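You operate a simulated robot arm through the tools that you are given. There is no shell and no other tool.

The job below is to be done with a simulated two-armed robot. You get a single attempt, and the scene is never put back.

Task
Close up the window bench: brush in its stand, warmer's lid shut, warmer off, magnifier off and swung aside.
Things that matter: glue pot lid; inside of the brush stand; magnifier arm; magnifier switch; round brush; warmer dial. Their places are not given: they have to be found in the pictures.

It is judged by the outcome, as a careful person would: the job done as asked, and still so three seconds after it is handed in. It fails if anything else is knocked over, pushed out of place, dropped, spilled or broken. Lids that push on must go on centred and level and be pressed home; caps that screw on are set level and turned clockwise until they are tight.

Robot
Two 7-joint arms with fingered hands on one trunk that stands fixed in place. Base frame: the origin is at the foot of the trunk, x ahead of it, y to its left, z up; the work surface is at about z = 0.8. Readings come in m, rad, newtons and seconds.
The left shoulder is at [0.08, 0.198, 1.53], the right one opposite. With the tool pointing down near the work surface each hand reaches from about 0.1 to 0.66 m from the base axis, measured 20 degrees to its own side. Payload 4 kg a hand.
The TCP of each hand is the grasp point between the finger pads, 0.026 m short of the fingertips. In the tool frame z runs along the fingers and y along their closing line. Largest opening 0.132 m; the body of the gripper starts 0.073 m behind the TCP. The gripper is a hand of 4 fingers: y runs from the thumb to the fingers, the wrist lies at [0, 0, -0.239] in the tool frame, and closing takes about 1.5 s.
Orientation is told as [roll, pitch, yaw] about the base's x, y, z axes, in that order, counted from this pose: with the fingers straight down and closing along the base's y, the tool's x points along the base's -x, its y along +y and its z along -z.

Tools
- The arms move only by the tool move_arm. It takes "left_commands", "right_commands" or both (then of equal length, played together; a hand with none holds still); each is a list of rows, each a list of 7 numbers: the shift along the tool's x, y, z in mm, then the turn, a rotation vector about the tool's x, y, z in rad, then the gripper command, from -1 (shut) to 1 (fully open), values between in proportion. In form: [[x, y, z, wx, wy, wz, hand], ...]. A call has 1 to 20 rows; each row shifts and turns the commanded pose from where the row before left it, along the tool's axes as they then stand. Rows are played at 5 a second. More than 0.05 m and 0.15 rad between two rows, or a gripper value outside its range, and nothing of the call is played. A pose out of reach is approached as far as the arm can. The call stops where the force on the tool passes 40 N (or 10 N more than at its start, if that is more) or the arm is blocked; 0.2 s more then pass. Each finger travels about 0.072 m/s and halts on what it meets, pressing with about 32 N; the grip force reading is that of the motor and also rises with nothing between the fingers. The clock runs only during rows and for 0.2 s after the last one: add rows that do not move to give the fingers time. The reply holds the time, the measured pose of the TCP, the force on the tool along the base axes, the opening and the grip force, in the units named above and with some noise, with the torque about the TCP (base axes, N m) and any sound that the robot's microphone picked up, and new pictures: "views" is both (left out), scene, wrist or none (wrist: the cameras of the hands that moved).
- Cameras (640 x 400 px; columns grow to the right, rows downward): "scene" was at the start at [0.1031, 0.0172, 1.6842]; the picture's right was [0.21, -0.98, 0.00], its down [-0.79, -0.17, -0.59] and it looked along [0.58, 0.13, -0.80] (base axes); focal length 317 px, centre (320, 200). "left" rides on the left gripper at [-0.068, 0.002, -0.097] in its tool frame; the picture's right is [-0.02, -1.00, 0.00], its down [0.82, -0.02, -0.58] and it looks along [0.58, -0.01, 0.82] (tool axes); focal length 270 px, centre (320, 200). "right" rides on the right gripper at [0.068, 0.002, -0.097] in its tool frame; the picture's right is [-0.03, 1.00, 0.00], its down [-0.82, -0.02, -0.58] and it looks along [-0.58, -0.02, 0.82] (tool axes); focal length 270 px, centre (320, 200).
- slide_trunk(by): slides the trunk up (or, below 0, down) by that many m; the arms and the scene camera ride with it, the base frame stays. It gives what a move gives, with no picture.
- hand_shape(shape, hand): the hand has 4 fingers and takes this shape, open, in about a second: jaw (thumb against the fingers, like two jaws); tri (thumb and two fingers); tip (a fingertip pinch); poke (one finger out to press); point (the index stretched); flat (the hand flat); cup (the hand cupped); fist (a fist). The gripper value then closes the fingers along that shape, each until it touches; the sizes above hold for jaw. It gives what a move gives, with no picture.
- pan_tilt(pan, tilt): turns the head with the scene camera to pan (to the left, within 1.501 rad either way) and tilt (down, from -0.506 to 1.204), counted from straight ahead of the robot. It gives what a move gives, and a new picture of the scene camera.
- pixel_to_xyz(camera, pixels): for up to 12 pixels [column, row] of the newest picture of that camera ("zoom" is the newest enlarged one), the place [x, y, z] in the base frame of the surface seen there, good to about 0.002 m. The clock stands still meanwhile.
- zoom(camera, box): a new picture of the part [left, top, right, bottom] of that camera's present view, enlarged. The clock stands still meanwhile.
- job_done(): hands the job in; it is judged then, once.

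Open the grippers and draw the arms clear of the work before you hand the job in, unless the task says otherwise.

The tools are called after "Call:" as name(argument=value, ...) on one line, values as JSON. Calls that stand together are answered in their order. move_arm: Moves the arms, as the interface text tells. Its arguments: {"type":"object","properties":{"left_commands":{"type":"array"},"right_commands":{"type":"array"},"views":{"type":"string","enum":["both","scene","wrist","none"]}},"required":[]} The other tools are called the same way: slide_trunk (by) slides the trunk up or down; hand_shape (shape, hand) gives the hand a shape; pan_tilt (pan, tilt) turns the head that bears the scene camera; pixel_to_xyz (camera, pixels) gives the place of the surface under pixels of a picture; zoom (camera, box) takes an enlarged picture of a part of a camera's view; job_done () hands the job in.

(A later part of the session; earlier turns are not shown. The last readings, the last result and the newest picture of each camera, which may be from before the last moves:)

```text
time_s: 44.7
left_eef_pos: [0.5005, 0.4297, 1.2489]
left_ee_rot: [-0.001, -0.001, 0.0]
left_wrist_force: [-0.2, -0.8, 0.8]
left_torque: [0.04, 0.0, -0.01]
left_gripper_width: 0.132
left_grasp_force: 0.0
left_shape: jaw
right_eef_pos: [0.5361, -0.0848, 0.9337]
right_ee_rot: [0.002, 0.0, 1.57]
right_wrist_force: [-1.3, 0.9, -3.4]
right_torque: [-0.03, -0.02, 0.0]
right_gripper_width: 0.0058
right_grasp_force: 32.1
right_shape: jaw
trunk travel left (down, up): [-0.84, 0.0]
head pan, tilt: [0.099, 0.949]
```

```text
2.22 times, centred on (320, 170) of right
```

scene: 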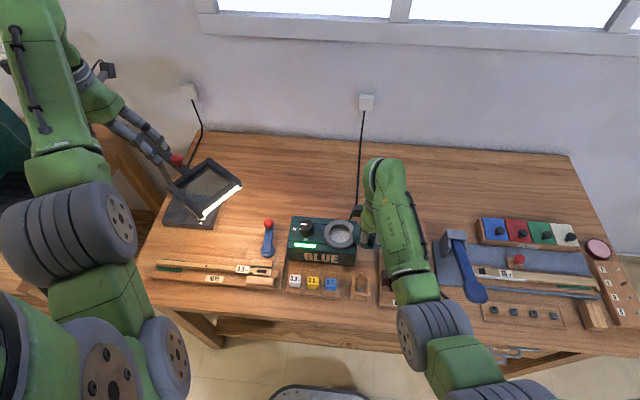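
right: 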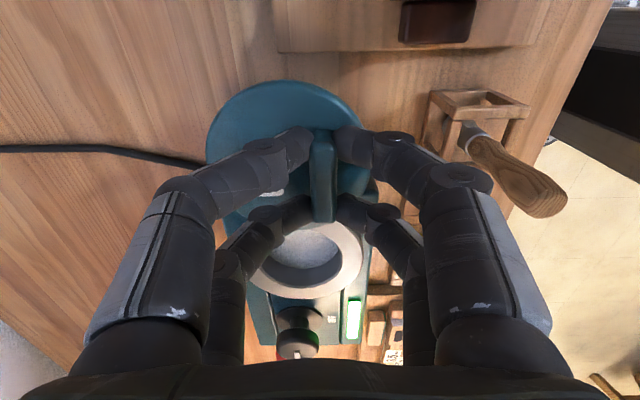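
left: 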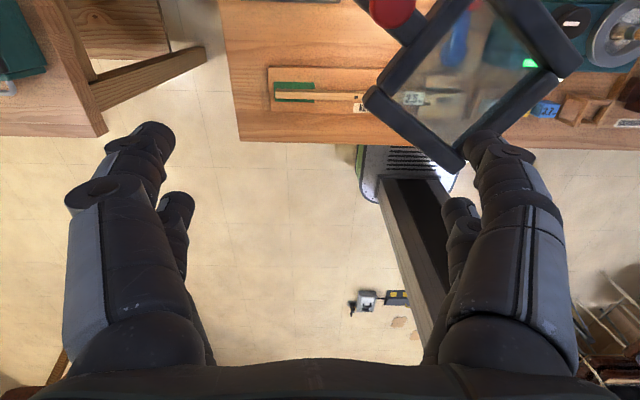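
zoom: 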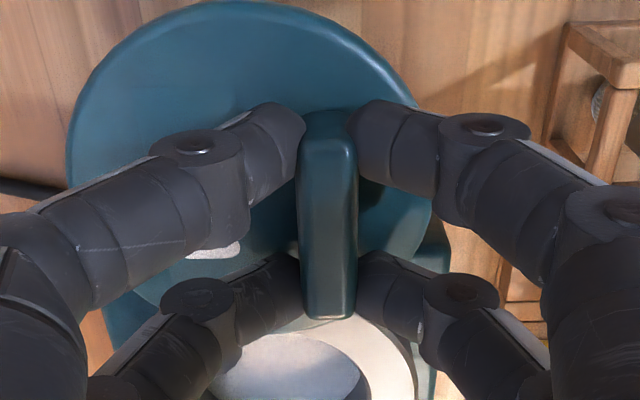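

The bar is pinched by both pairs. I try a small 6 mm pull along +y (toward the pot) and read the forces.

Call:
move_arm(right_commands=[[-2, 0, 0, 0, 0, 0, -1], [-2, 0, 0, 0, 0, 0, -1], [-2, 0, 0, 0, 0, 0, -1], [0, 0, 0, 0, 0, 0, -1]])

Call:
zoom(camera="right", box=[180, 60, 420, 320])

```text
time_s: 45.7
left_eef_pos: [0.5011, 0.431, 1.2485]
left_ee_rot: [0.0, 0.001, -0.001]
left_wrist_force: [0.1, 0.4, 0.5]
left_torque: [0.0, 0.02, 0.03]
left_gripper_width: 0.1317
left_grasp_force: 0.1
left_shape: jaw
right_eef_pos: [0.5353, -0.0782, 0.9336]
right_ee_rot: [0.001, 0.001, 1.568]
right_wrist_force: [0.2, -0.6, -4.9]
right_torque: [-0.06, 0.0, 0.02]
right_gripper_width: 0.0056
right_grasp_force: 31.9
right_shape: jaw
trunk travel left (down, up): [-0.84, 0.0]
head pan, tilt: [0.099, 0.949]
```

scene: 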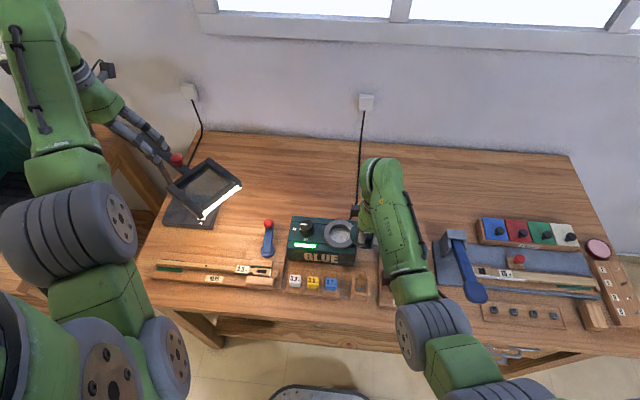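
right: 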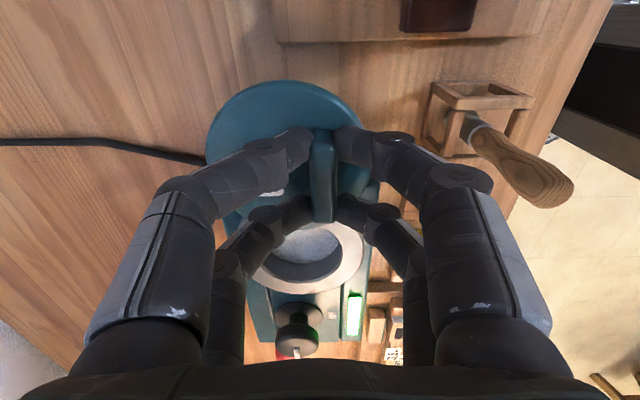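

```text
1.54 times, centred on (300, 190) of right
```

zoom: 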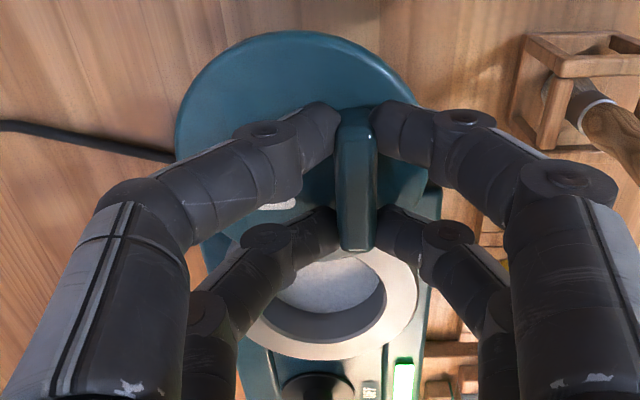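

The lid followed 6 mm with hardly any side force, so it slides along +y. I go on another 30 mm in small steps, watching the force.

Call:
move_arm(right_commands=[[-5, 0, 0, 0, 0, 0, -1], [-5, 0, 0, 0, 0, 0, -1], [-5, 0, 0, 0, 0, 0, -1], [-5, 0, 0, 0, 0, 0, -1], [-5, 0, 0, 0, 0, 0, -1], [-5, 0, 0, 0, 0, 0, -1], [0, 0, 0, 0, 0, 0, -1]])

Call:
zoom(camera="right", box=[180, 60, 420, 320])

```text
time_s: 47.3
left_eef_pos: [0.5007, 0.4301, 1.2476]
left_ee_rot: [0.0, 0.003, -0.001]
left_wrist_force: [0.6, -0.3, 1.2]
left_torque: [0.0, 0.0, -0.01]
left_gripper_width: 0.1319
left_grasp_force: 0.1
left_shape: jaw
right_eef_pos: [0.5368, -0.0467, 0.9354]
right_ee_rot: [0.003, -0.001, 1.567]
right_wrist_force: [-1.6, -0.4, -8.8]
right_torque: [-0.02, 0.01, -0.02]
right_gripper_width: 0.0056
right_grasp_force: 32.0
right_shape: jaw
trunk travel left (down, up): [-0.84, 0.0]
head pan, tilt: [0.099, 0.949]
```

scene: 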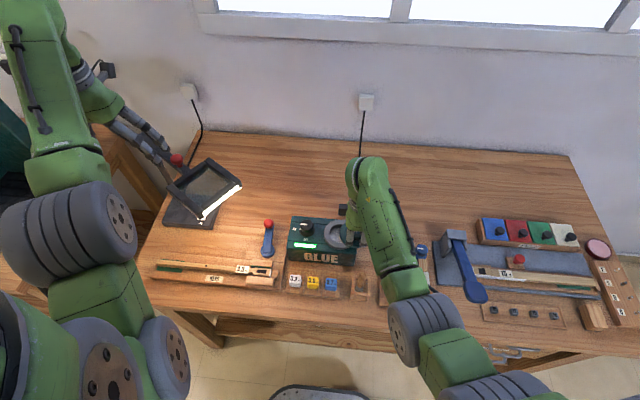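
right: 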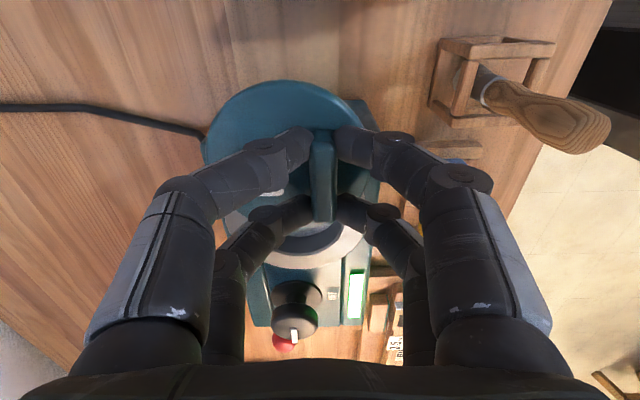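

```text
1.54 times, centred on (300, 190) of right
```

zoom: 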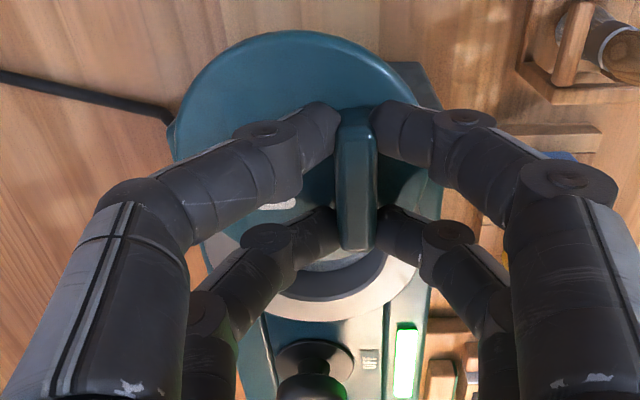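

The lid has come 38 mm; the hand is being drawn down a bit (Fz -8.8 N), as if the lid's path dips or the hand rides high. I lower by 1 mm to see the force respond, then continue.

Call:
move_arm(right_commands=[[0, 0, 1, 0, 0, 0, -1], [0, 0, 0, 0, 0, 0, -1]], views="none")

```text
time_s: 47.9
left_eef_pos: [0.5002, 0.4314, 1.2488]
left_ee_rot: [0.0, 0.0, 0.001]
left_wrist_force: [0.0, 0.3, -0.2]
left_torque: [0.0, 0.01, 0.03]
left_gripper_width: 0.132
left_grasp_force: 0.0
left_shape: jaw
right_eef_pos: [0.5362, -0.047, 0.9338]
right_ee_rot: [-0.002, -0.001, 1.569]
right_wrist_force: [-1.9, 0.0, -5.4]
right_torque: [-0.03, -0.01, -0.01]
right_gripper_width: 0.0057
right_grasp_force: 32.1
right_shape: jaw
trunk travel left (down, up): [-0.84, 0.0]
head pan, tilt: [0.099, 0.949]
```

1 mm lower eased the pull by 3.4 N, so the lid is guided in height. I continue toward the pot centre with a slight downward bias.

Call:
move_arm(right_commands=[[-5, 0, 0.5, 0, 0, 0, -1], [-5, 0, 0.5, 0, 0, 0, -1], [-5, 0, 0.3, 0, 0, 0, -1], [-5, 0, 0.3, 0, 0, 0, -1], [-5, 0, 0, 0, 0, 0, -1], [-4, 0, 0, 0, 0, 0, -1], [0, 0, 0, 0, 0, 0, -1]])

Call:
zoom(camera="right", box=[180, 60, 420, 320])

```text
time_s: 49.5
left_eef_pos: [0.4989, 0.4312, 1.2491]
left_ee_rot: [0.0, 0.001, 0.0]
left_wrist_force: [-0.6, 0.0, -0.3]
left_torque: [0.0, -0.01, 0.02]
left_gripper_width: 0.1319
left_grasp_force: 0.1
left_shape: jaw
right_eef_pos: [0.5361, -0.0182, 0.9332]
right_ee_rot: [-0.004, 0.0, 1.569]
right_wrist_force: [2.1, 0.5, 11.7]
right_torque: [-0.05, -0.04, 0.07]
right_gripper_width: 0.0062
right_grasp_force: 31.8
right_shape: jaw
trunk travel left (down, up): [-0.84, 0.0]
head pan, tilt: [0.099, 0.949]
```

scene: 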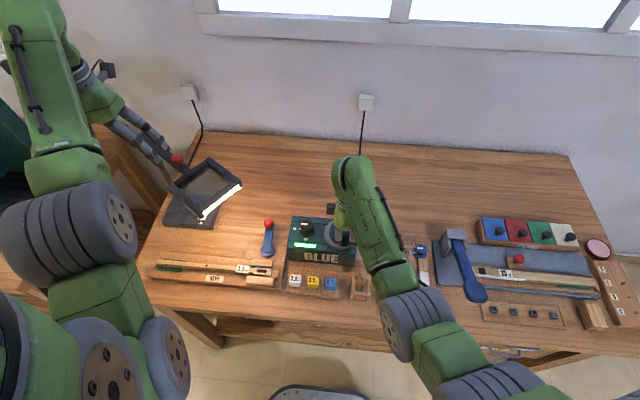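
right: 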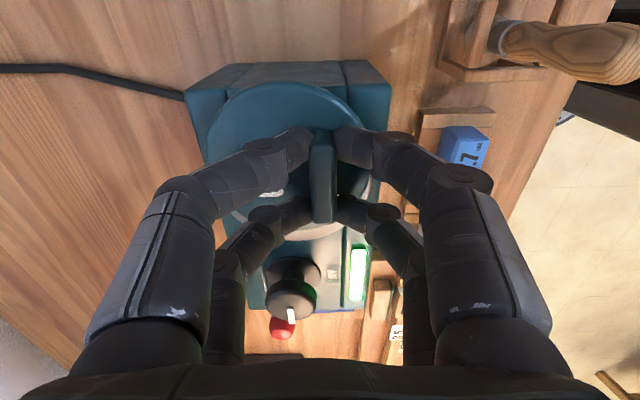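

```text
1.54 times, centred on (300, 190) of right
```

zoom: 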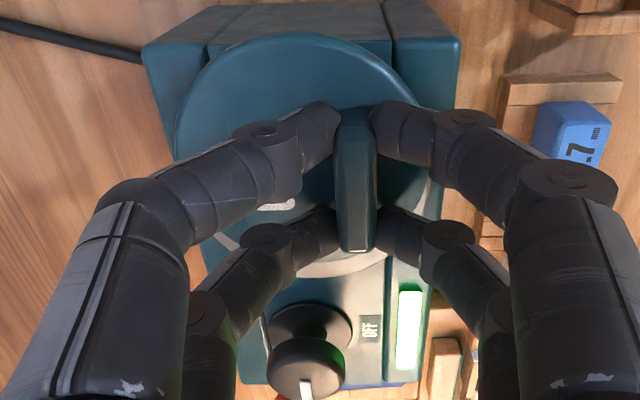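

Now the hand is pressing down at +11.7 N, so I rise 3 mm and slide the last 12–14 mm.

Call:
move_arm(right_commands=[[0, 0, -3, 0, 0, 0, -1], [-4, 0, 0, 0, 0, 0, -1], [-4, 0, 0, 0, 0, 0, -1], [-3, 0, 0, 0, 0, 0, -1], [-2, 0, 0, 0, 0, 0, -1], [0, 0, 0, 0, 0, 0, -1]])

Call:
zoom(camera="right", box=[180, 60, 420, 320])

Call:
zoom(camera="scene", box=[300, 195, 380, 265])

```text
time_s: 50.9
left_eef_pos: [0.5012, 0.4309, 1.2479]
left_ee_rot: [-0.001, 0.001, 0.002]
left_wrist_force: [-1.0, -0.1, 0.3]
left_torque: [0.01, -0.01, -0.01]
left_gripper_width: 0.132
left_grasp_force: 0.1
left_shape: jaw
right_eef_pos: [0.5347, -0.0058, 0.9333]
right_ee_rot: [0.002, 0.001, 1.568]
right_wrist_force: [3.0, 0.1, -6.5]
right_torque: [-0.03, -0.06, 0.02]
right_gripper_width: 0.0059
right_grasp_force: 32.4
right_shape: jaw
trunk travel left (down, up): [-0.84, 0.0]
head pan, tilt: [0.099, 0.949]
```

scene: 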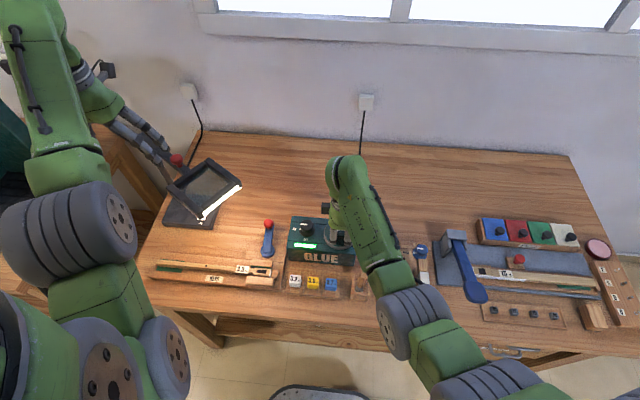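
right: 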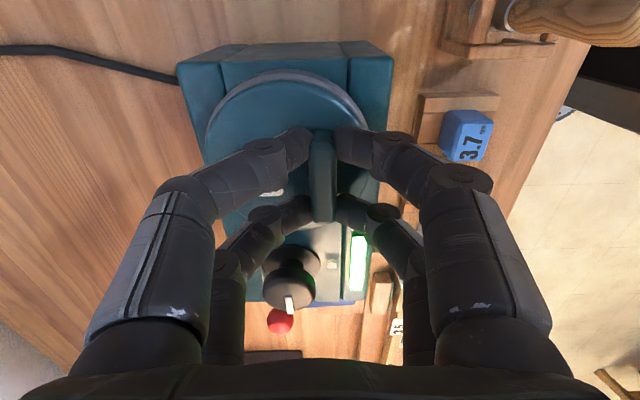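

```text
1.54 times, centred on (300, 190) of right
```

zoom: 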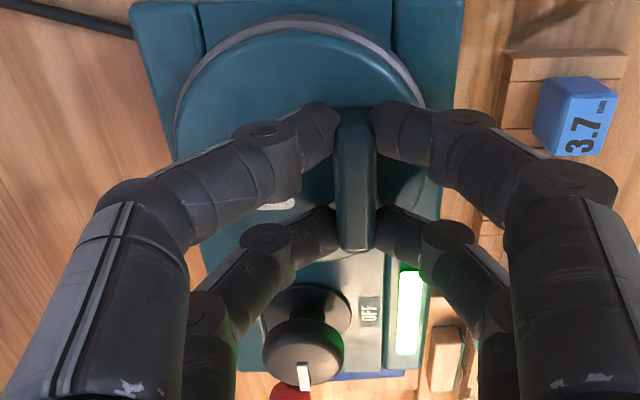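

```text
5.71 times, centred on (340, 230) of scene
```

zoom: 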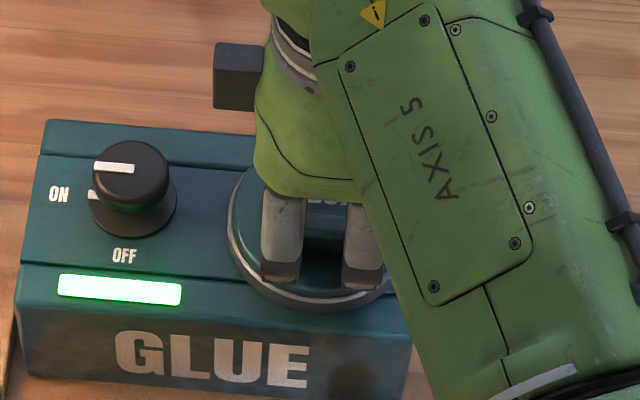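

The lid now covers the pot, with a thin grey rim showing around it. I let go and rise to see how well it is centred.

Call:
move_arm(right_commands=[[0, 0, 1, 0, 0, 0, -1], [0, 0, 0, 0, 0, 0, -0.7], [0, 0, 0, 0, 0, 0, -0.4], [0, 0, 0, 0, 0, 0, -0.3], [0, 0, -15, 0, 0, 0, -0.3], [0, 0, -30, 0, 0, 0, -0.3], [0, 0, -40, 0, 0, 0, -0.3]])

Call:
zoom(camera="right", box=[220, 40, 380, 200])

```text
time_s: 52.5
left_eef_pos: [0.4991, 0.4336, 1.2485]
left_ee_rot: [0.0, -0.001, -0.001]
left_wrist_force: [-1.1, -0.3, -0.4]
left_torque: [-0.01, 0.01, -0.04]
left_gripper_width: 0.1317
left_grasp_force: 0.1
left_shape: jaw
right_eef_pos: [0.5341, -0.0065, 1.0187]
right_ee_rot: [0.001, 0.0, 1.57]
right_wrist_force: [-0.3, -0.4, 0.5]
right_torque: [-0.01, 0.01, 0.01]
right_gripper_width: 0.0462
right_grasp_force: 0.1
right_shape: jaw
trunk travel left (down, up): [-0.84, 0.0]
head pan, tilt: [0.099, 0.949]
```

scene: 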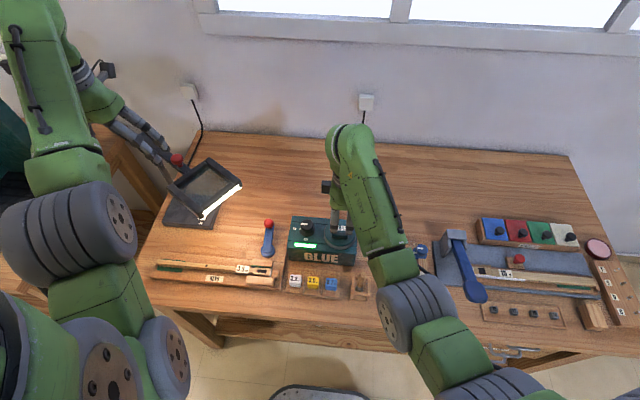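
right: 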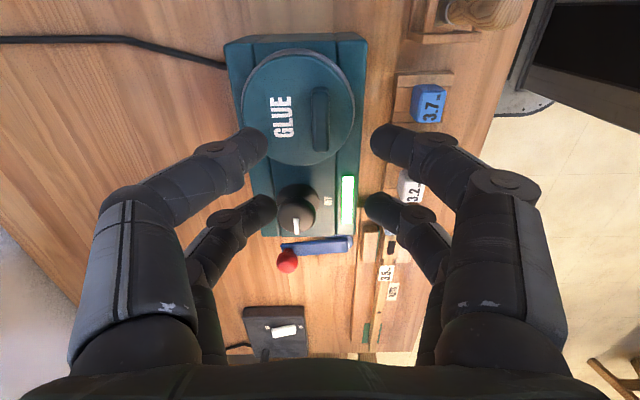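

```text
2.50 times, centred on (300, 120) of right
```

zoom: 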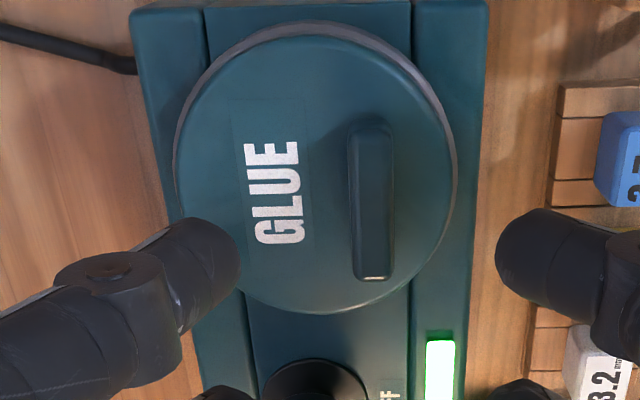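

A grey crescent of rim shows at the -y side of the lid. I measure lid and rim edges to find the remaining offset.

Call:
pixel_to_xyz(camera="zoom", pixels=[[310, 42], [315, 308], [182, 170], [445, 170], [310, 29], [400, 70], [410, 62], [452, 170], [375, 140], [370, 265], [200, 280], [176, 170]])

Call:
zoom(camera="scene", box=[310, 210, 370, 260])

```text
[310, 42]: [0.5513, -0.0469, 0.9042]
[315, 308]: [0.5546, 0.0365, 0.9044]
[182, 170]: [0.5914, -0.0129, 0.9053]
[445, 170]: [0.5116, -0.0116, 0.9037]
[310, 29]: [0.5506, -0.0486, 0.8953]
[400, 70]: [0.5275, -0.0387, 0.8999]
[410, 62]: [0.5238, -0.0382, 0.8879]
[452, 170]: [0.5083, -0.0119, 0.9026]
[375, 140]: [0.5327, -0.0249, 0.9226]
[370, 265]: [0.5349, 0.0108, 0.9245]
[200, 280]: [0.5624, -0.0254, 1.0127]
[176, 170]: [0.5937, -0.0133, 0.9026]
```

```text
8.00 times, centred on (340, 235) of scene
```

zoom: 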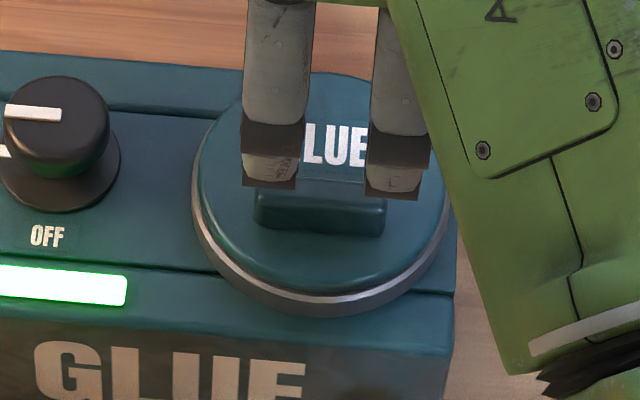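

Lid centre (0.5515, -0.005) and rim centre (0.551, -0.004) agree within about 1 mm. To be sure it is fully home I grip the bar again and nudge it 3 mm further along +y to feel for a stop.

Call:
move_arm(right_commands=[[0, -1, 40, 0, 0, 0, -0.3], [0, 0, 30, 0, 0, 0, -0.3], [0, 0, 14, 0, 0, 0, -0.3], [0, 0, 0, 0, 0, 0, -0.6], [0, 0, 0, 0, 0, 0, -0.8], [0, 0, 0, 0, 0, 0, -1], [0, 0, 0, 0, 0, 0, -1], [0, 0, 0, 0, 0, 0, -1], [0, 0, 0, 0, 0, 0, -1]], views="none")

Call:
move_arm(right_commands=[[-1, 0, 0, 0, 0, 0, -1], [-1, 0, 0, 0, 0, 0, -1], [-1, 0, 0, 0, 0, 0, -1], [0, 0, 0, 0, 0, 0, -1]], views="none")

```text
time_s: 54.5
left_eef_pos: [0.4993, 0.4313, 1.249]
left_ee_rot: [-0.001, -0.001, 0.0]
left_wrist_force: [0.9, 0.2, -0.4]
left_torque: [0.02, -0.01, 0.01]
left_gripper_width: 0.1319
left_grasp_force: 0.1
left_shape: jaw
right_eef_pos: [0.5371, -0.0057, 0.9338]
right_ee_rot: [0.001, 0.0, 1.569]
right_wrist_force: [0.9, 0.4, -3.4]
right_torque: [0.0, 0.04, 0.0]
right_gripper_width: 0.0053
right_grasp_force: 32.2
right_shape: jaw
trunk travel left (down, up): [-0.84, 0.0]
head pan, tilt: [0.099, 0.949]
```

```text
time_s: 55.5
left_eef_pos: [0.5009, 0.4289, 1.249]
left_ee_rot: [0.001, 0.001, -0.001]
left_wrist_force: [0.0, -0.1, 0.3]
left_torque: [0.0, 0.02, 0.01]
left_gripper_width: 0.1318
left_grasp_force: 0.0
left_shape: jaw
right_eef_pos: [0.5372, -0.0056, 0.9351]
right_ee_rot: [0.0, 0.0, 1.569]
right_wrist_force: [-0.9, -10.1, -3.7]
right_torque: [-0.24, -0.01, 0.08]
right_gripper_width: 0.0053
right_grasp_force: 31.6
right_shape: jaw
trunk travel left (down, up): [-0.84, 0.0]
head pan, tilt: [0.099, 0.949]
```

The hand met a firm stop (Fy -10 N with no motion), so the lid is fully shut. I back off, release the bar and rise.

Call:
move_arm(right_commands=[[3, 0, 0.5, 0, 0, 0, -1], [0, 0, 0, 0, 0, 0, -0.7], [0, 0, 0, 0, 0, 0, -0.4], [0, 0, 0, 0, 0, 0, -0.3], [0, 0, -15, 0, 0, 0, -0.3], [0, 0, -35, 0, 0, 0, -0.3], [0, 0, -45, 0, 0, 0, -0.3], [0, 0, -45, 0, 0, 0, -0.3]])

Call:
zoom(camera="scene", box=[270, 200, 430, 310])

Call:
zoom(camera="left", box=[300, 0, 640, 200])

```text
time_s: 57.3
left_eef_pos: [0.4997, 0.4315, 1.2493]
left_ee_rot: [0.0, 0.0, 0.001]
left_wrist_force: [0.5, 0.5, -0.2]
left_torque: [0.0, 0.02, 0.02]
left_gripper_width: 0.132
left_grasp_force: 0.1
left_shape: jaw
right_eef_pos: [0.5363, -0.007, 1.0735]
right_ee_rot: [0.0, 0.0, 1.569]
right_wrist_force: [0.2, 0.0, -0.7]
right_torque: [0.01, -0.02, -0.01]
right_gripper_width: 0.0459
right_grasp_force: 0.1
right_shape: jaw
trunk travel left (down, up): [-0.84, 0.0]
head pan, tilt: [0.099, 0.949]
```

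scene: 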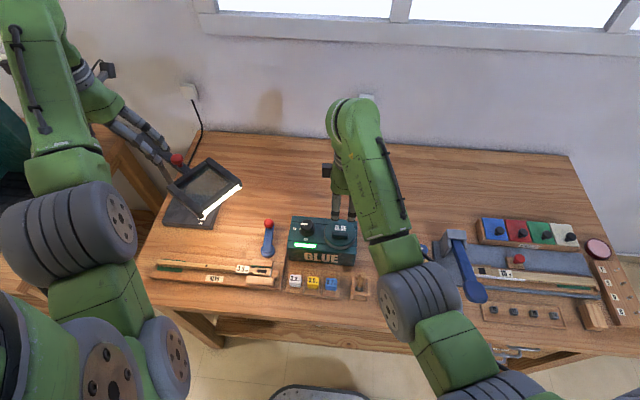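
right: 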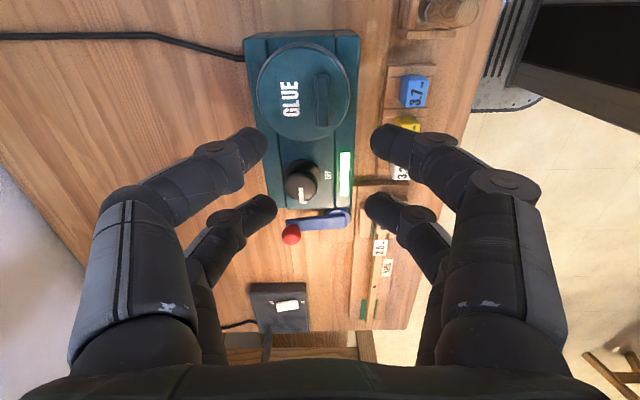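

```text
3.64 times, centred on (350, 255) of scene
```

zoom: 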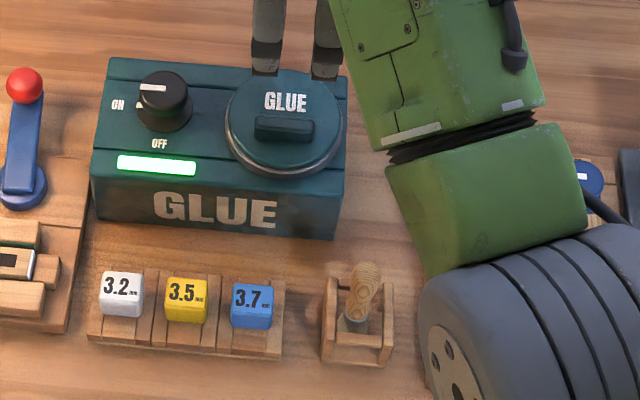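

```text
1.88 times, centred on (470, 100) of left
```

zoom: 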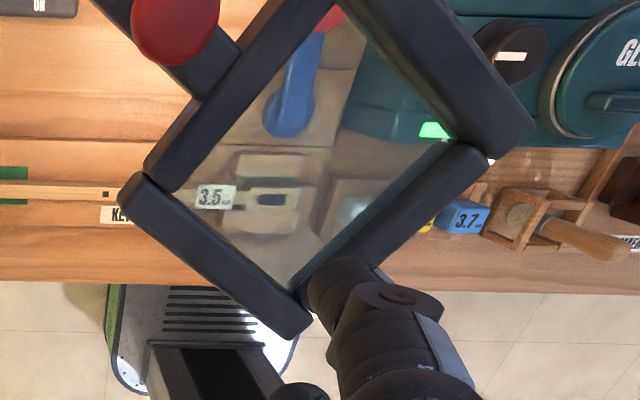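

Brush in the stand and lid shut are confirmed in the zoom. Next the magnifier: I turn the head toward it to study its hinge and surroundings.

Call:
pan_tilt(pan=0.6, tilt=0.7)

Call:
zoom(camera="scene", box=[240, 120, 440, 300])

```text
time_s: 58.2
left_eef_pos: [0.4998, 0.4313, 1.2486]
left_ee_rot: [0.0, 0.0, -0.002]
left_wrist_force: [0.9, 0.5, 0.1]
left_torque: [0.0, -0.03, 0.0]
left_gripper_width: 0.1318
left_grasp_force: 0.0
left_shape: jaw
right_eef_pos: [0.5366, -0.007, 1.0726]
right_ee_rot: [-0.001, 0.0, 1.569]
right_wrist_force: [0.9, 0.5, 0.0]
right_torque: [0.05, 0.03, -0.04]
right_gripper_width: 0.046
right_grasp_force: 0.2
right_shape: jaw
trunk travel left (down, up): [-0.84, 0.0]
head pan, tilt: [0.6, 0.7]
```

scene: 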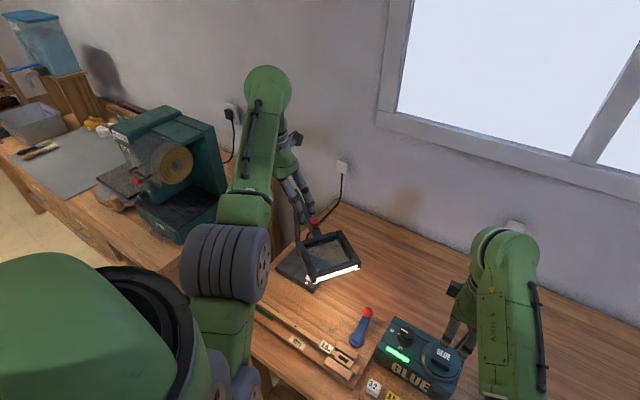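

```text
2.22 times, centred on (340, 210) of scene
```

zoom: 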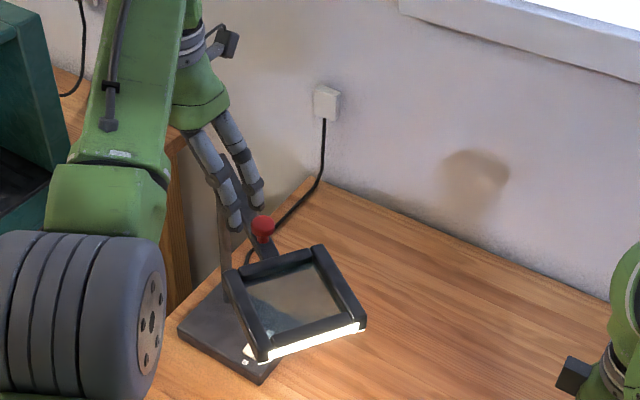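

The left hand hides the magnifier arm, so I shift it 10 cm outward at the same height, safely above the knob, to see knob and hinge with its own camera.

Call:
move_arm(left_commands=[[-35, -10, -5, 0, 0, 0, 1], [-35, -10, -5, 0, 0, 0, 1], [-30, -10, -5, 0, 0, 0, 1], [0, 0, 0, 0, 0, 0, 1]])

```text
time_s: 59.2
left_eef_pos: [0.6, 0.4, 1.2652]
left_ee_rot: [0.001, 0.0, -0.002]
left_wrist_force: [-0.7, -1.0, 0.0]
left_torque: [0.02, -0.02, -0.01]
left_gripper_width: 0.1318
left_grasp_force: 0.1
left_shape: jaw
right_eef_pos: [0.535, -0.0073, 1.0739]
right_ee_rot: [-0.001, -0.001, 1.569]
right_wrist_force: [0.3, 0.3, 0.8]
right_torque: [-0.02, 0.01, -0.02]
right_gripper_width: 0.046
right_grasp_force: 0.1
right_shape: jaw
trunk travel left (down, up): [-0.84, 0.0]
head pan, tilt: [0.6, 0.7]
```

scene: 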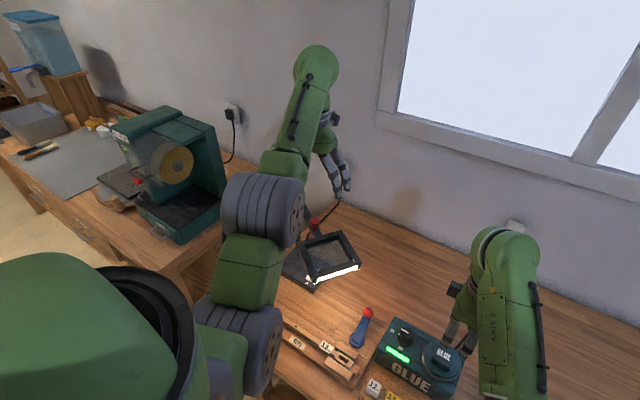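
left: 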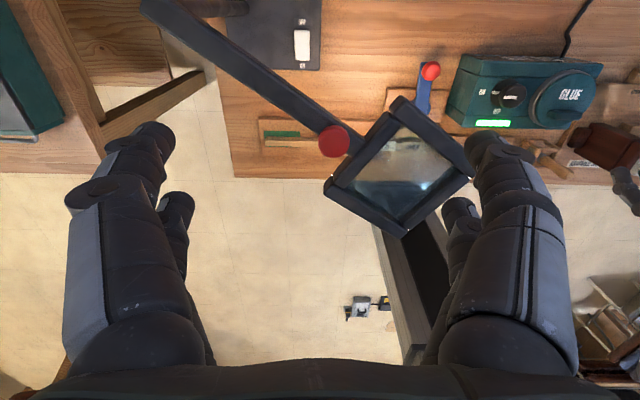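

Now the whole beam is visible, from its post end at (155,8) to the head at (400,170), with the red knob at (334,140). I measure these.

Call:
pixel_to_xyz(camera="left", pixels=[[155, 10], [170, 20], [230, 65], [280, 105], [334, 140], [334, 128], [320, 140], [348, 140], [334, 154], [331, 185], [405, 232], [470, 175]])

Call:
pixel_to_xyz(camera="left", pixels=[[398, 103], [303, 45], [302, 33], [303, 57], [320, 68], [255, 68], [232, 5], [320, 5], [400, 165], [360, 125], [240, 90], [250, 60]])

Call:
zoom(camera="left", box=[130, 0, 490, 240])

```text
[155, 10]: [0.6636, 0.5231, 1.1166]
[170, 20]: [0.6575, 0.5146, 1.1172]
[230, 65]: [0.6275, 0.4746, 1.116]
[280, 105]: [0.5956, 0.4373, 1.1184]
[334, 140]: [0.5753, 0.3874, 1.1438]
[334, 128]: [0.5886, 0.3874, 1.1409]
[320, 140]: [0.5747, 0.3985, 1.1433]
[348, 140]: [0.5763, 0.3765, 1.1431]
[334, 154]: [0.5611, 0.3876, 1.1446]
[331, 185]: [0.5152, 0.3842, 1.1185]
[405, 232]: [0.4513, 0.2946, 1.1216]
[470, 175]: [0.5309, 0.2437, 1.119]
```

```text
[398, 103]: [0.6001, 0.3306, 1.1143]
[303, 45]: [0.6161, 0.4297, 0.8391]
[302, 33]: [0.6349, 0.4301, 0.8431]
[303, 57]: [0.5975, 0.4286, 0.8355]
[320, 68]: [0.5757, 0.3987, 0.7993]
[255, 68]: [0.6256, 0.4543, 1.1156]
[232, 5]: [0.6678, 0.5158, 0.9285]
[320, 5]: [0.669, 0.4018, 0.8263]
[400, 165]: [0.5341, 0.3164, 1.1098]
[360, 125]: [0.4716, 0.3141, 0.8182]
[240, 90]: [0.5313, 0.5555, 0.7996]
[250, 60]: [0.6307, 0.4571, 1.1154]
```

```text
1.67 times, centred on (310, 120) of left
```

zoom: 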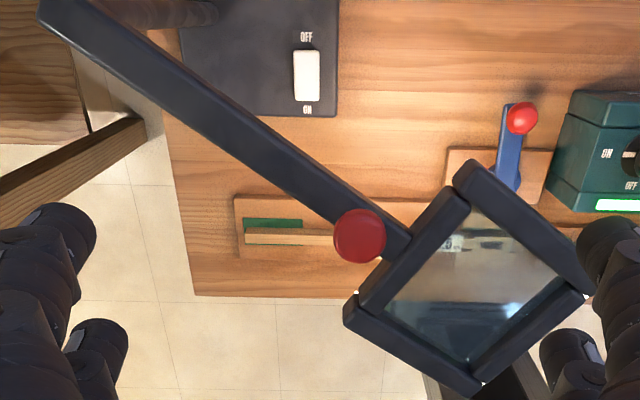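

The knob is centred at (0.575, 0.3875), 29 mm wide, top z≈1.144; the hinge is at (0.665, 0.52). I check the room to the left (lathe machine, left bench) and behind (wall) before choosing the swing direction.

Call:
pixel_to_xyz(camera="scene", pixels=[[160, 115], [210, 125], [215, 190], [190, 240], [140, 205], [180, 165], [175, 285], [300, 170], [400, 180], [245, 200], [480, 190], [110, 130]])

Call:
pixel_to_xyz(camera="left", pixels=[[20, 100], [60, 60], [120, 110], [230, 175], [210, 110], [50, 20]])

```text
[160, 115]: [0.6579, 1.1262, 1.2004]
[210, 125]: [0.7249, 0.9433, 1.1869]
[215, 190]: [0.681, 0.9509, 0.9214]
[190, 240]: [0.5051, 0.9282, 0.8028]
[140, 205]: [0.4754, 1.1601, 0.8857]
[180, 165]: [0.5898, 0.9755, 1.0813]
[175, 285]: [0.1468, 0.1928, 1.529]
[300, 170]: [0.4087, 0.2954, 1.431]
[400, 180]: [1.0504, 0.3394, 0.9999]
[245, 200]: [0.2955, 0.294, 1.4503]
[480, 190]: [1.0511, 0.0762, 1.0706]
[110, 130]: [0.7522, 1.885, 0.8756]
```

```text
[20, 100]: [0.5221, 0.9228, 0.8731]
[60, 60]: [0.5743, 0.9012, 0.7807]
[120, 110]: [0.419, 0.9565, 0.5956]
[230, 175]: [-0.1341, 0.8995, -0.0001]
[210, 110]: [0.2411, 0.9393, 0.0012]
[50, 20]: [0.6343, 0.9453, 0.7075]
```

All directions are clear at that height: the lathe is beyond y=0.93 and the wall at x=1.05. I bring the left hand over the knob, half open, and lower it around the knob.

Call:
move_arm(left_commands=[[12.5, -6.2, 0, 0, 0, 0, 0], [12.5, -6.2, 0, 0, 0, 0, 0], [0, 0, 30, 0, 0, 0, 0], [0, 0, 30, 0, 0, 0, 0], [0, 0, 15, 0, 0, 0, 0], [0, 0, 0, 0, 0, 0, 0]])

Call:
zoom(camera="left", box=[160, 40, 480, 240])

```text
time_s: 60.6
left_eef_pos: [0.5738, 0.3867, 1.1886]
left_ee_rot: [0.0, -0.001, -0.001]
left_wrist_force: [0.0, 0.1, 0.4]
left_torque: [-0.01, 0.01, -0.03]
left_gripper_width: 0.0667
left_grasp_force: 0.1
left_shape: jaw
right_eef_pos: [0.5356, -0.0074, 1.0739]
right_ee_rot: [0.0, 0.0, 1.569]
right_wrist_force: [-0.1, 0.7, 0.3]
right_torque: [0.02, 0.04, 0.01]
right_gripper_width: 0.046
right_grasp_force: 0.1
right_shape: jaw
trunk travel left (down, up): [-0.84, 0.0]
head pan, tilt: [0.6, 0.7]
```

scene: 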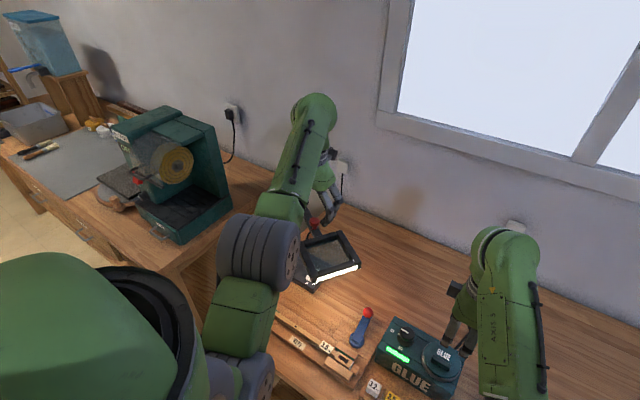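
left: 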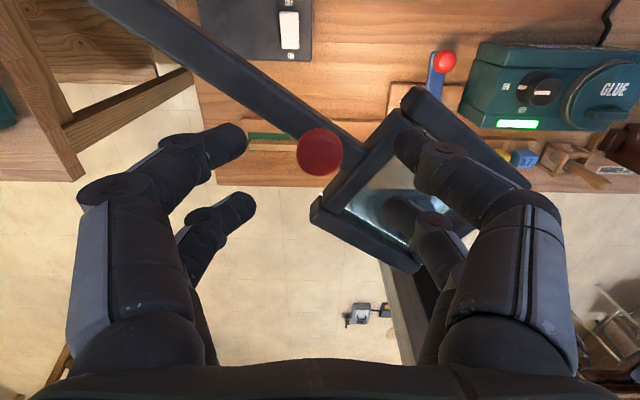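

```text
2.00 times, centred on (320, 140) of left
```

zoom: 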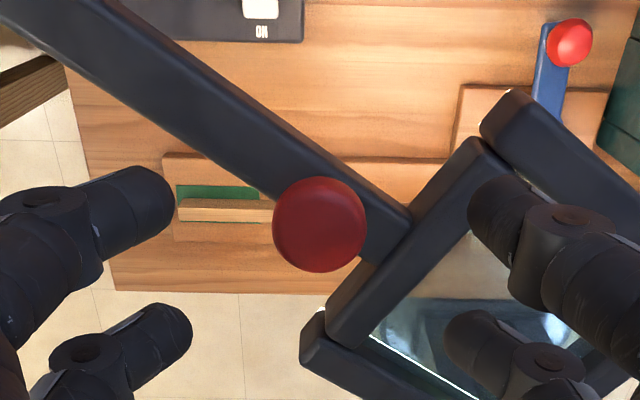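

The knob is centred between the fingers at (320,152). I lower to z≈1.152 and close on it.

Call:
move_arm(left_commands=[[0, 0, 20, 0, 0, 0, 0], [0, 0, 15, 0, 0, 0, 0], [0, 0, 0, 0, 0, 0, -0.3], [0, 0, 0, 0, 0, 0, -0.6], [0, 0, 0, 0, 0, 0, -0.8], [0, 0, 0, 0, 0, 0, -1], [0, 0, 0, 0, 0, 0, -1], [0, 0, 0, 0, 0, 0, -1]])

Call:
zoom(camera="left", box=[200, 80, 440, 260])

```text
time_s: 62.4
left_eef_pos: [0.575, 0.3879, 1.1521]
left_ee_rot: [0.001, 0.002, -0.002]
left_wrist_force: [0.0, -1.3, -4.6]
left_torque: [-0.02, 0.0, -0.02]
left_gripper_width: 0.0
left_grasp_force: 32.0
left_shape: jaw
right_eef_pos: [0.5369, -0.0071, 1.0742]
right_ee_rot: [0.001, 0.001, 1.569]
right_wrist_force: [0.5, -0.8, 0.5]
right_torque: [0.02, 0.05, 0.01]
right_gripper_width: 0.0456
right_grasp_force: 0.1
right_shape: jaw
trunk travel left (down, up): [-0.84, 0.0]
head pan, tilt: [0.6, 0.7]
```

scene: 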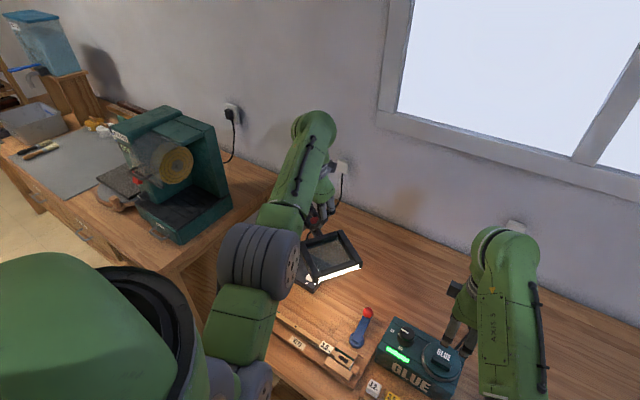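
left: 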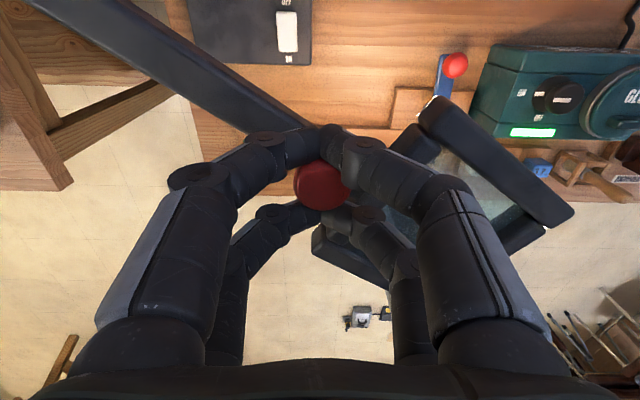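

```text
2.22 times, centred on (320, 170) of left
```

zoom: 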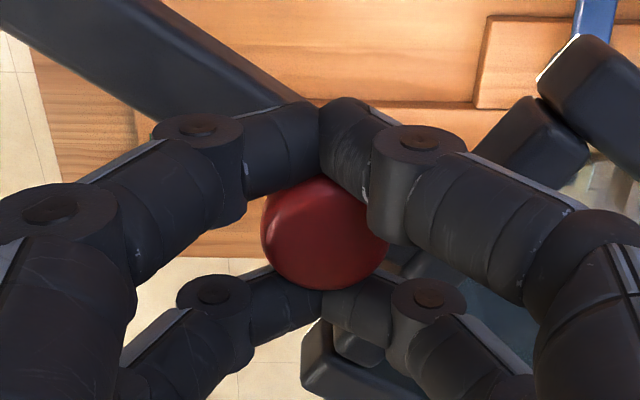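

The two pairs have closed around the knob's neck, caging it in x. I try a small move along the clockwise tangent (-x, +y) and read the forces.

Call:
move_arm(left_commands=[[3, 2, 0, 0, 0, 0, -1], [3, 2, 0, 0, 0, 0, -1], [0, 0, 0, 0, 0, 0, -1]], views="wrist")

```text
time_s: 63.2
left_eef_pos: [0.5686, 0.3926, 1.1546]
left_ee_rot: [-0.001, 0.001, -0.003]
left_wrist_force: [-1.4, -2.5, -6.4]
left_torque: [-0.03, 0.06, -0.06]
left_gripper_width: 0.0001
left_grasp_force: 32.0
left_shape: jaw
right_eef_pos: [0.5374, -0.0062, 1.0738]
right_ee_rot: [0.0, -0.001, 1.569]
right_wrist_force: [-0.1, -0.3, -0.3]
right_torque: [-0.03, 0.01, -0.01]
right_gripper_width: 0.046
right_grasp_force: 0.1
right_shape: jaw
trunk travel left (down, up): [-0.84, 0.0]
head pan, tilt: [0.6, 0.7]
```

left: 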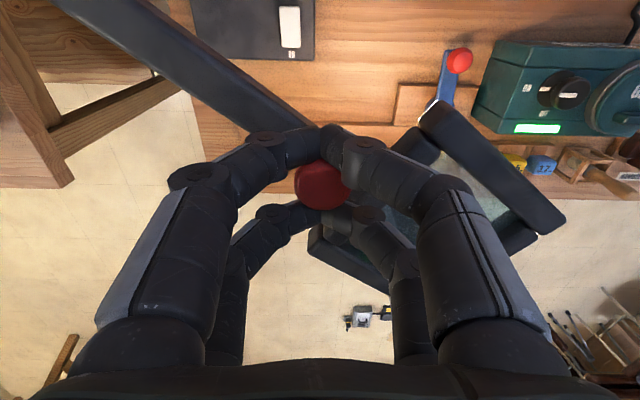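

The magnifier swings freely clockwise; the knob stayed in the fingers. I ease down 1.5 mm and continue along the arc about (0.665, 0.52), turning the hand with it, three steps at first.

Call:
move_arm(left_commands=[[0, 0, 1.5, 0, 0, 0, -1], [16.3, 14.2, 0, 0, 0, 0.135, -1], [16.3, 14.2, 0, 0, 0, 0.135, -1], [16.3, 14.2, 0, 0, 0, 0.135, -1], [0, 0, 0, 0, 0, 0, -1]])

```text
time_s: 64.4
left_eef_pos: [0.5255, 0.441, 1.1532]
left_ee_rot: [0.0, 0.0, -0.407]
left_wrist_force: [-7.2, -4.2, -3.1]
left_torque: [-0.08, 0.14, -0.05]
left_gripper_width: 0.0
left_grasp_force: 31.9
left_shape: jaw
right_eef_pos: [0.5346, -0.0081, 1.0746]
right_ee_rot: [-0.001, -0.004, 1.567]
right_wrist_force: [0.1, -0.7, -0.6]
right_torque: [0.03, 0.02, -0.03]
right_gripper_width: 0.046
right_grasp_force: 0.1
right_shape: jaw
trunk travel left (down, up): [-0.84, 0.0]
head pan, tilt: [0.6, 0.7]
```

scene: 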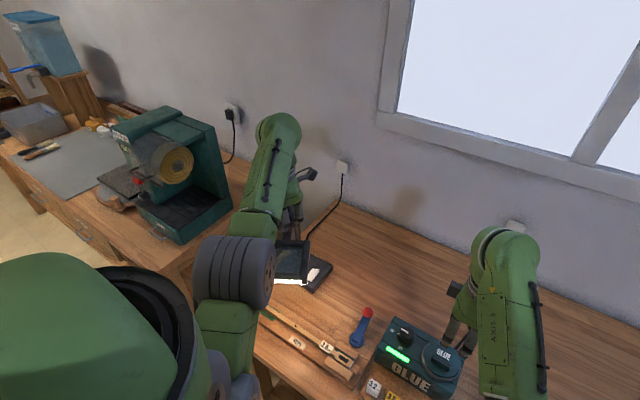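
left: 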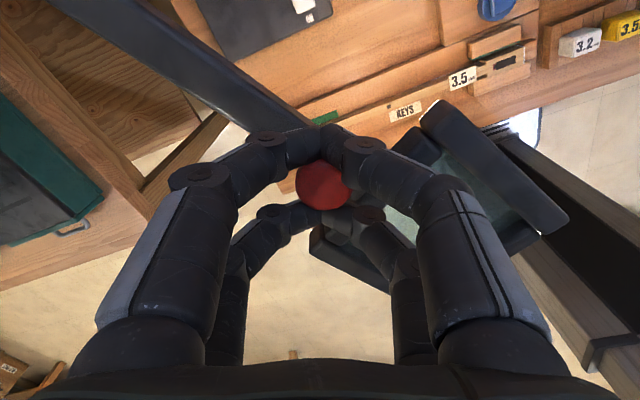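

The arc follows well; a radial pull of about 8 N shows the true radius is a bit larger, so I move 2 mm outward and continue four more steps.

Call:
move_arm(left_commands=[[1.2, -1.6, 0, 0, 0, 0, -1], [16.5, 14.2, 0, 0, 0, 0.135, -1], [16.5, 14.2, 0, 0, 0, 0.135, -1], [16.5, 14.2, 0, 0, 0, 0.135, -1], [0, 0, 0, 0, 0, 0, -1]])

```text
time_s: 65.6
left_eef_pos: [0.504, 0.5015, 1.1531]
left_ee_rot: [-0.001, -0.002, -0.814]
left_wrist_force: [-4.3, -1.0, -3.2]
left_torque: [0.02, 0.11, -0.03]
left_gripper_width: 0.0
left_grasp_force: 31.4
left_shape: jaw
right_eef_pos: [0.5362, -0.0076, 1.0747]
right_ee_rot: [0.002, 0.0, 1.571]
right_wrist_force: [0.1, 0.5, 0.1]
right_torque: [-0.03, 0.05, -0.04]
right_gripper_width: 0.046
right_grasp_force: 0.0
right_shape: jaw
trunk travel left (down, up): [-0.84, 0.0]
head pan, tilt: [0.6, 0.7]
```

scene: 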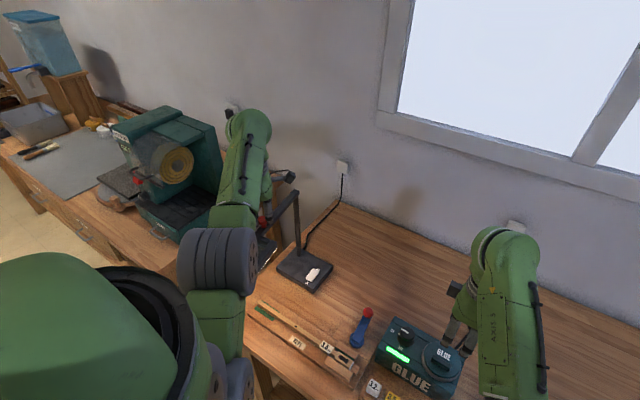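
left: 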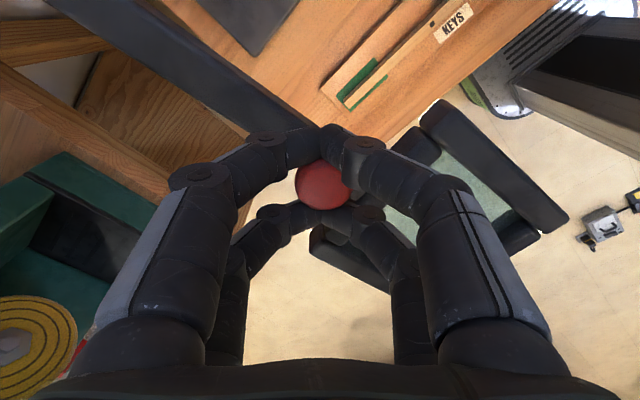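

The swing is now at 186°, tangential resistance nearly nil. I continue with three more steps.

Call:
move_arm(left_commands=[[16.9, 13.6, 0, 0, 0, 0.135, -1], [16.5, 14.2, 0, 0, 0, 0.135, -1], [16.5, 14.2, 0, 0, 0, 0.135, -1], [0, 0, 0, 0, 0, 0, -1]])

```text
time_s: 66.6
left_eef_pos: [0.5032, 0.5756, 1.1511]
left_ee_rot: [-0.001, -0.007, -1.211]
left_wrist_force: [-0.8, -0.1, 0.0]
left_torque: [0.0, -0.01, -0.06]
left_gripper_width: 0.0
left_grasp_force: 32.1
left_shape: jaw
right_eef_pos: [0.5324, 0.0006, 1.0758]
right_ee_rot: [-0.003, 0.006, 1.572]
right_wrist_force: [-0.3, 0.6, 1.5]
right_torque: [0.01, -0.04, -0.01]
right_gripper_width: 0.0459
right_grasp_force: 0.0
right_shape: jaw
trunk travel left (down, up): [-0.84, 0.0]
head pan, tilt: [0.6, 0.7]
```

scene: 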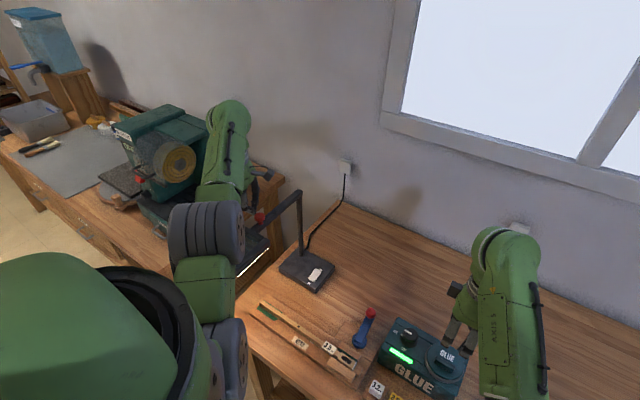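
left: 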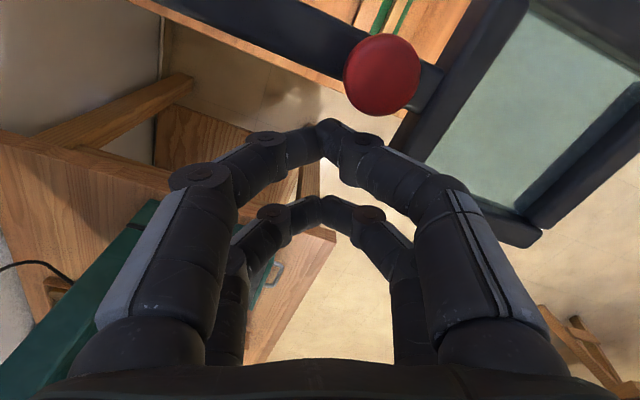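

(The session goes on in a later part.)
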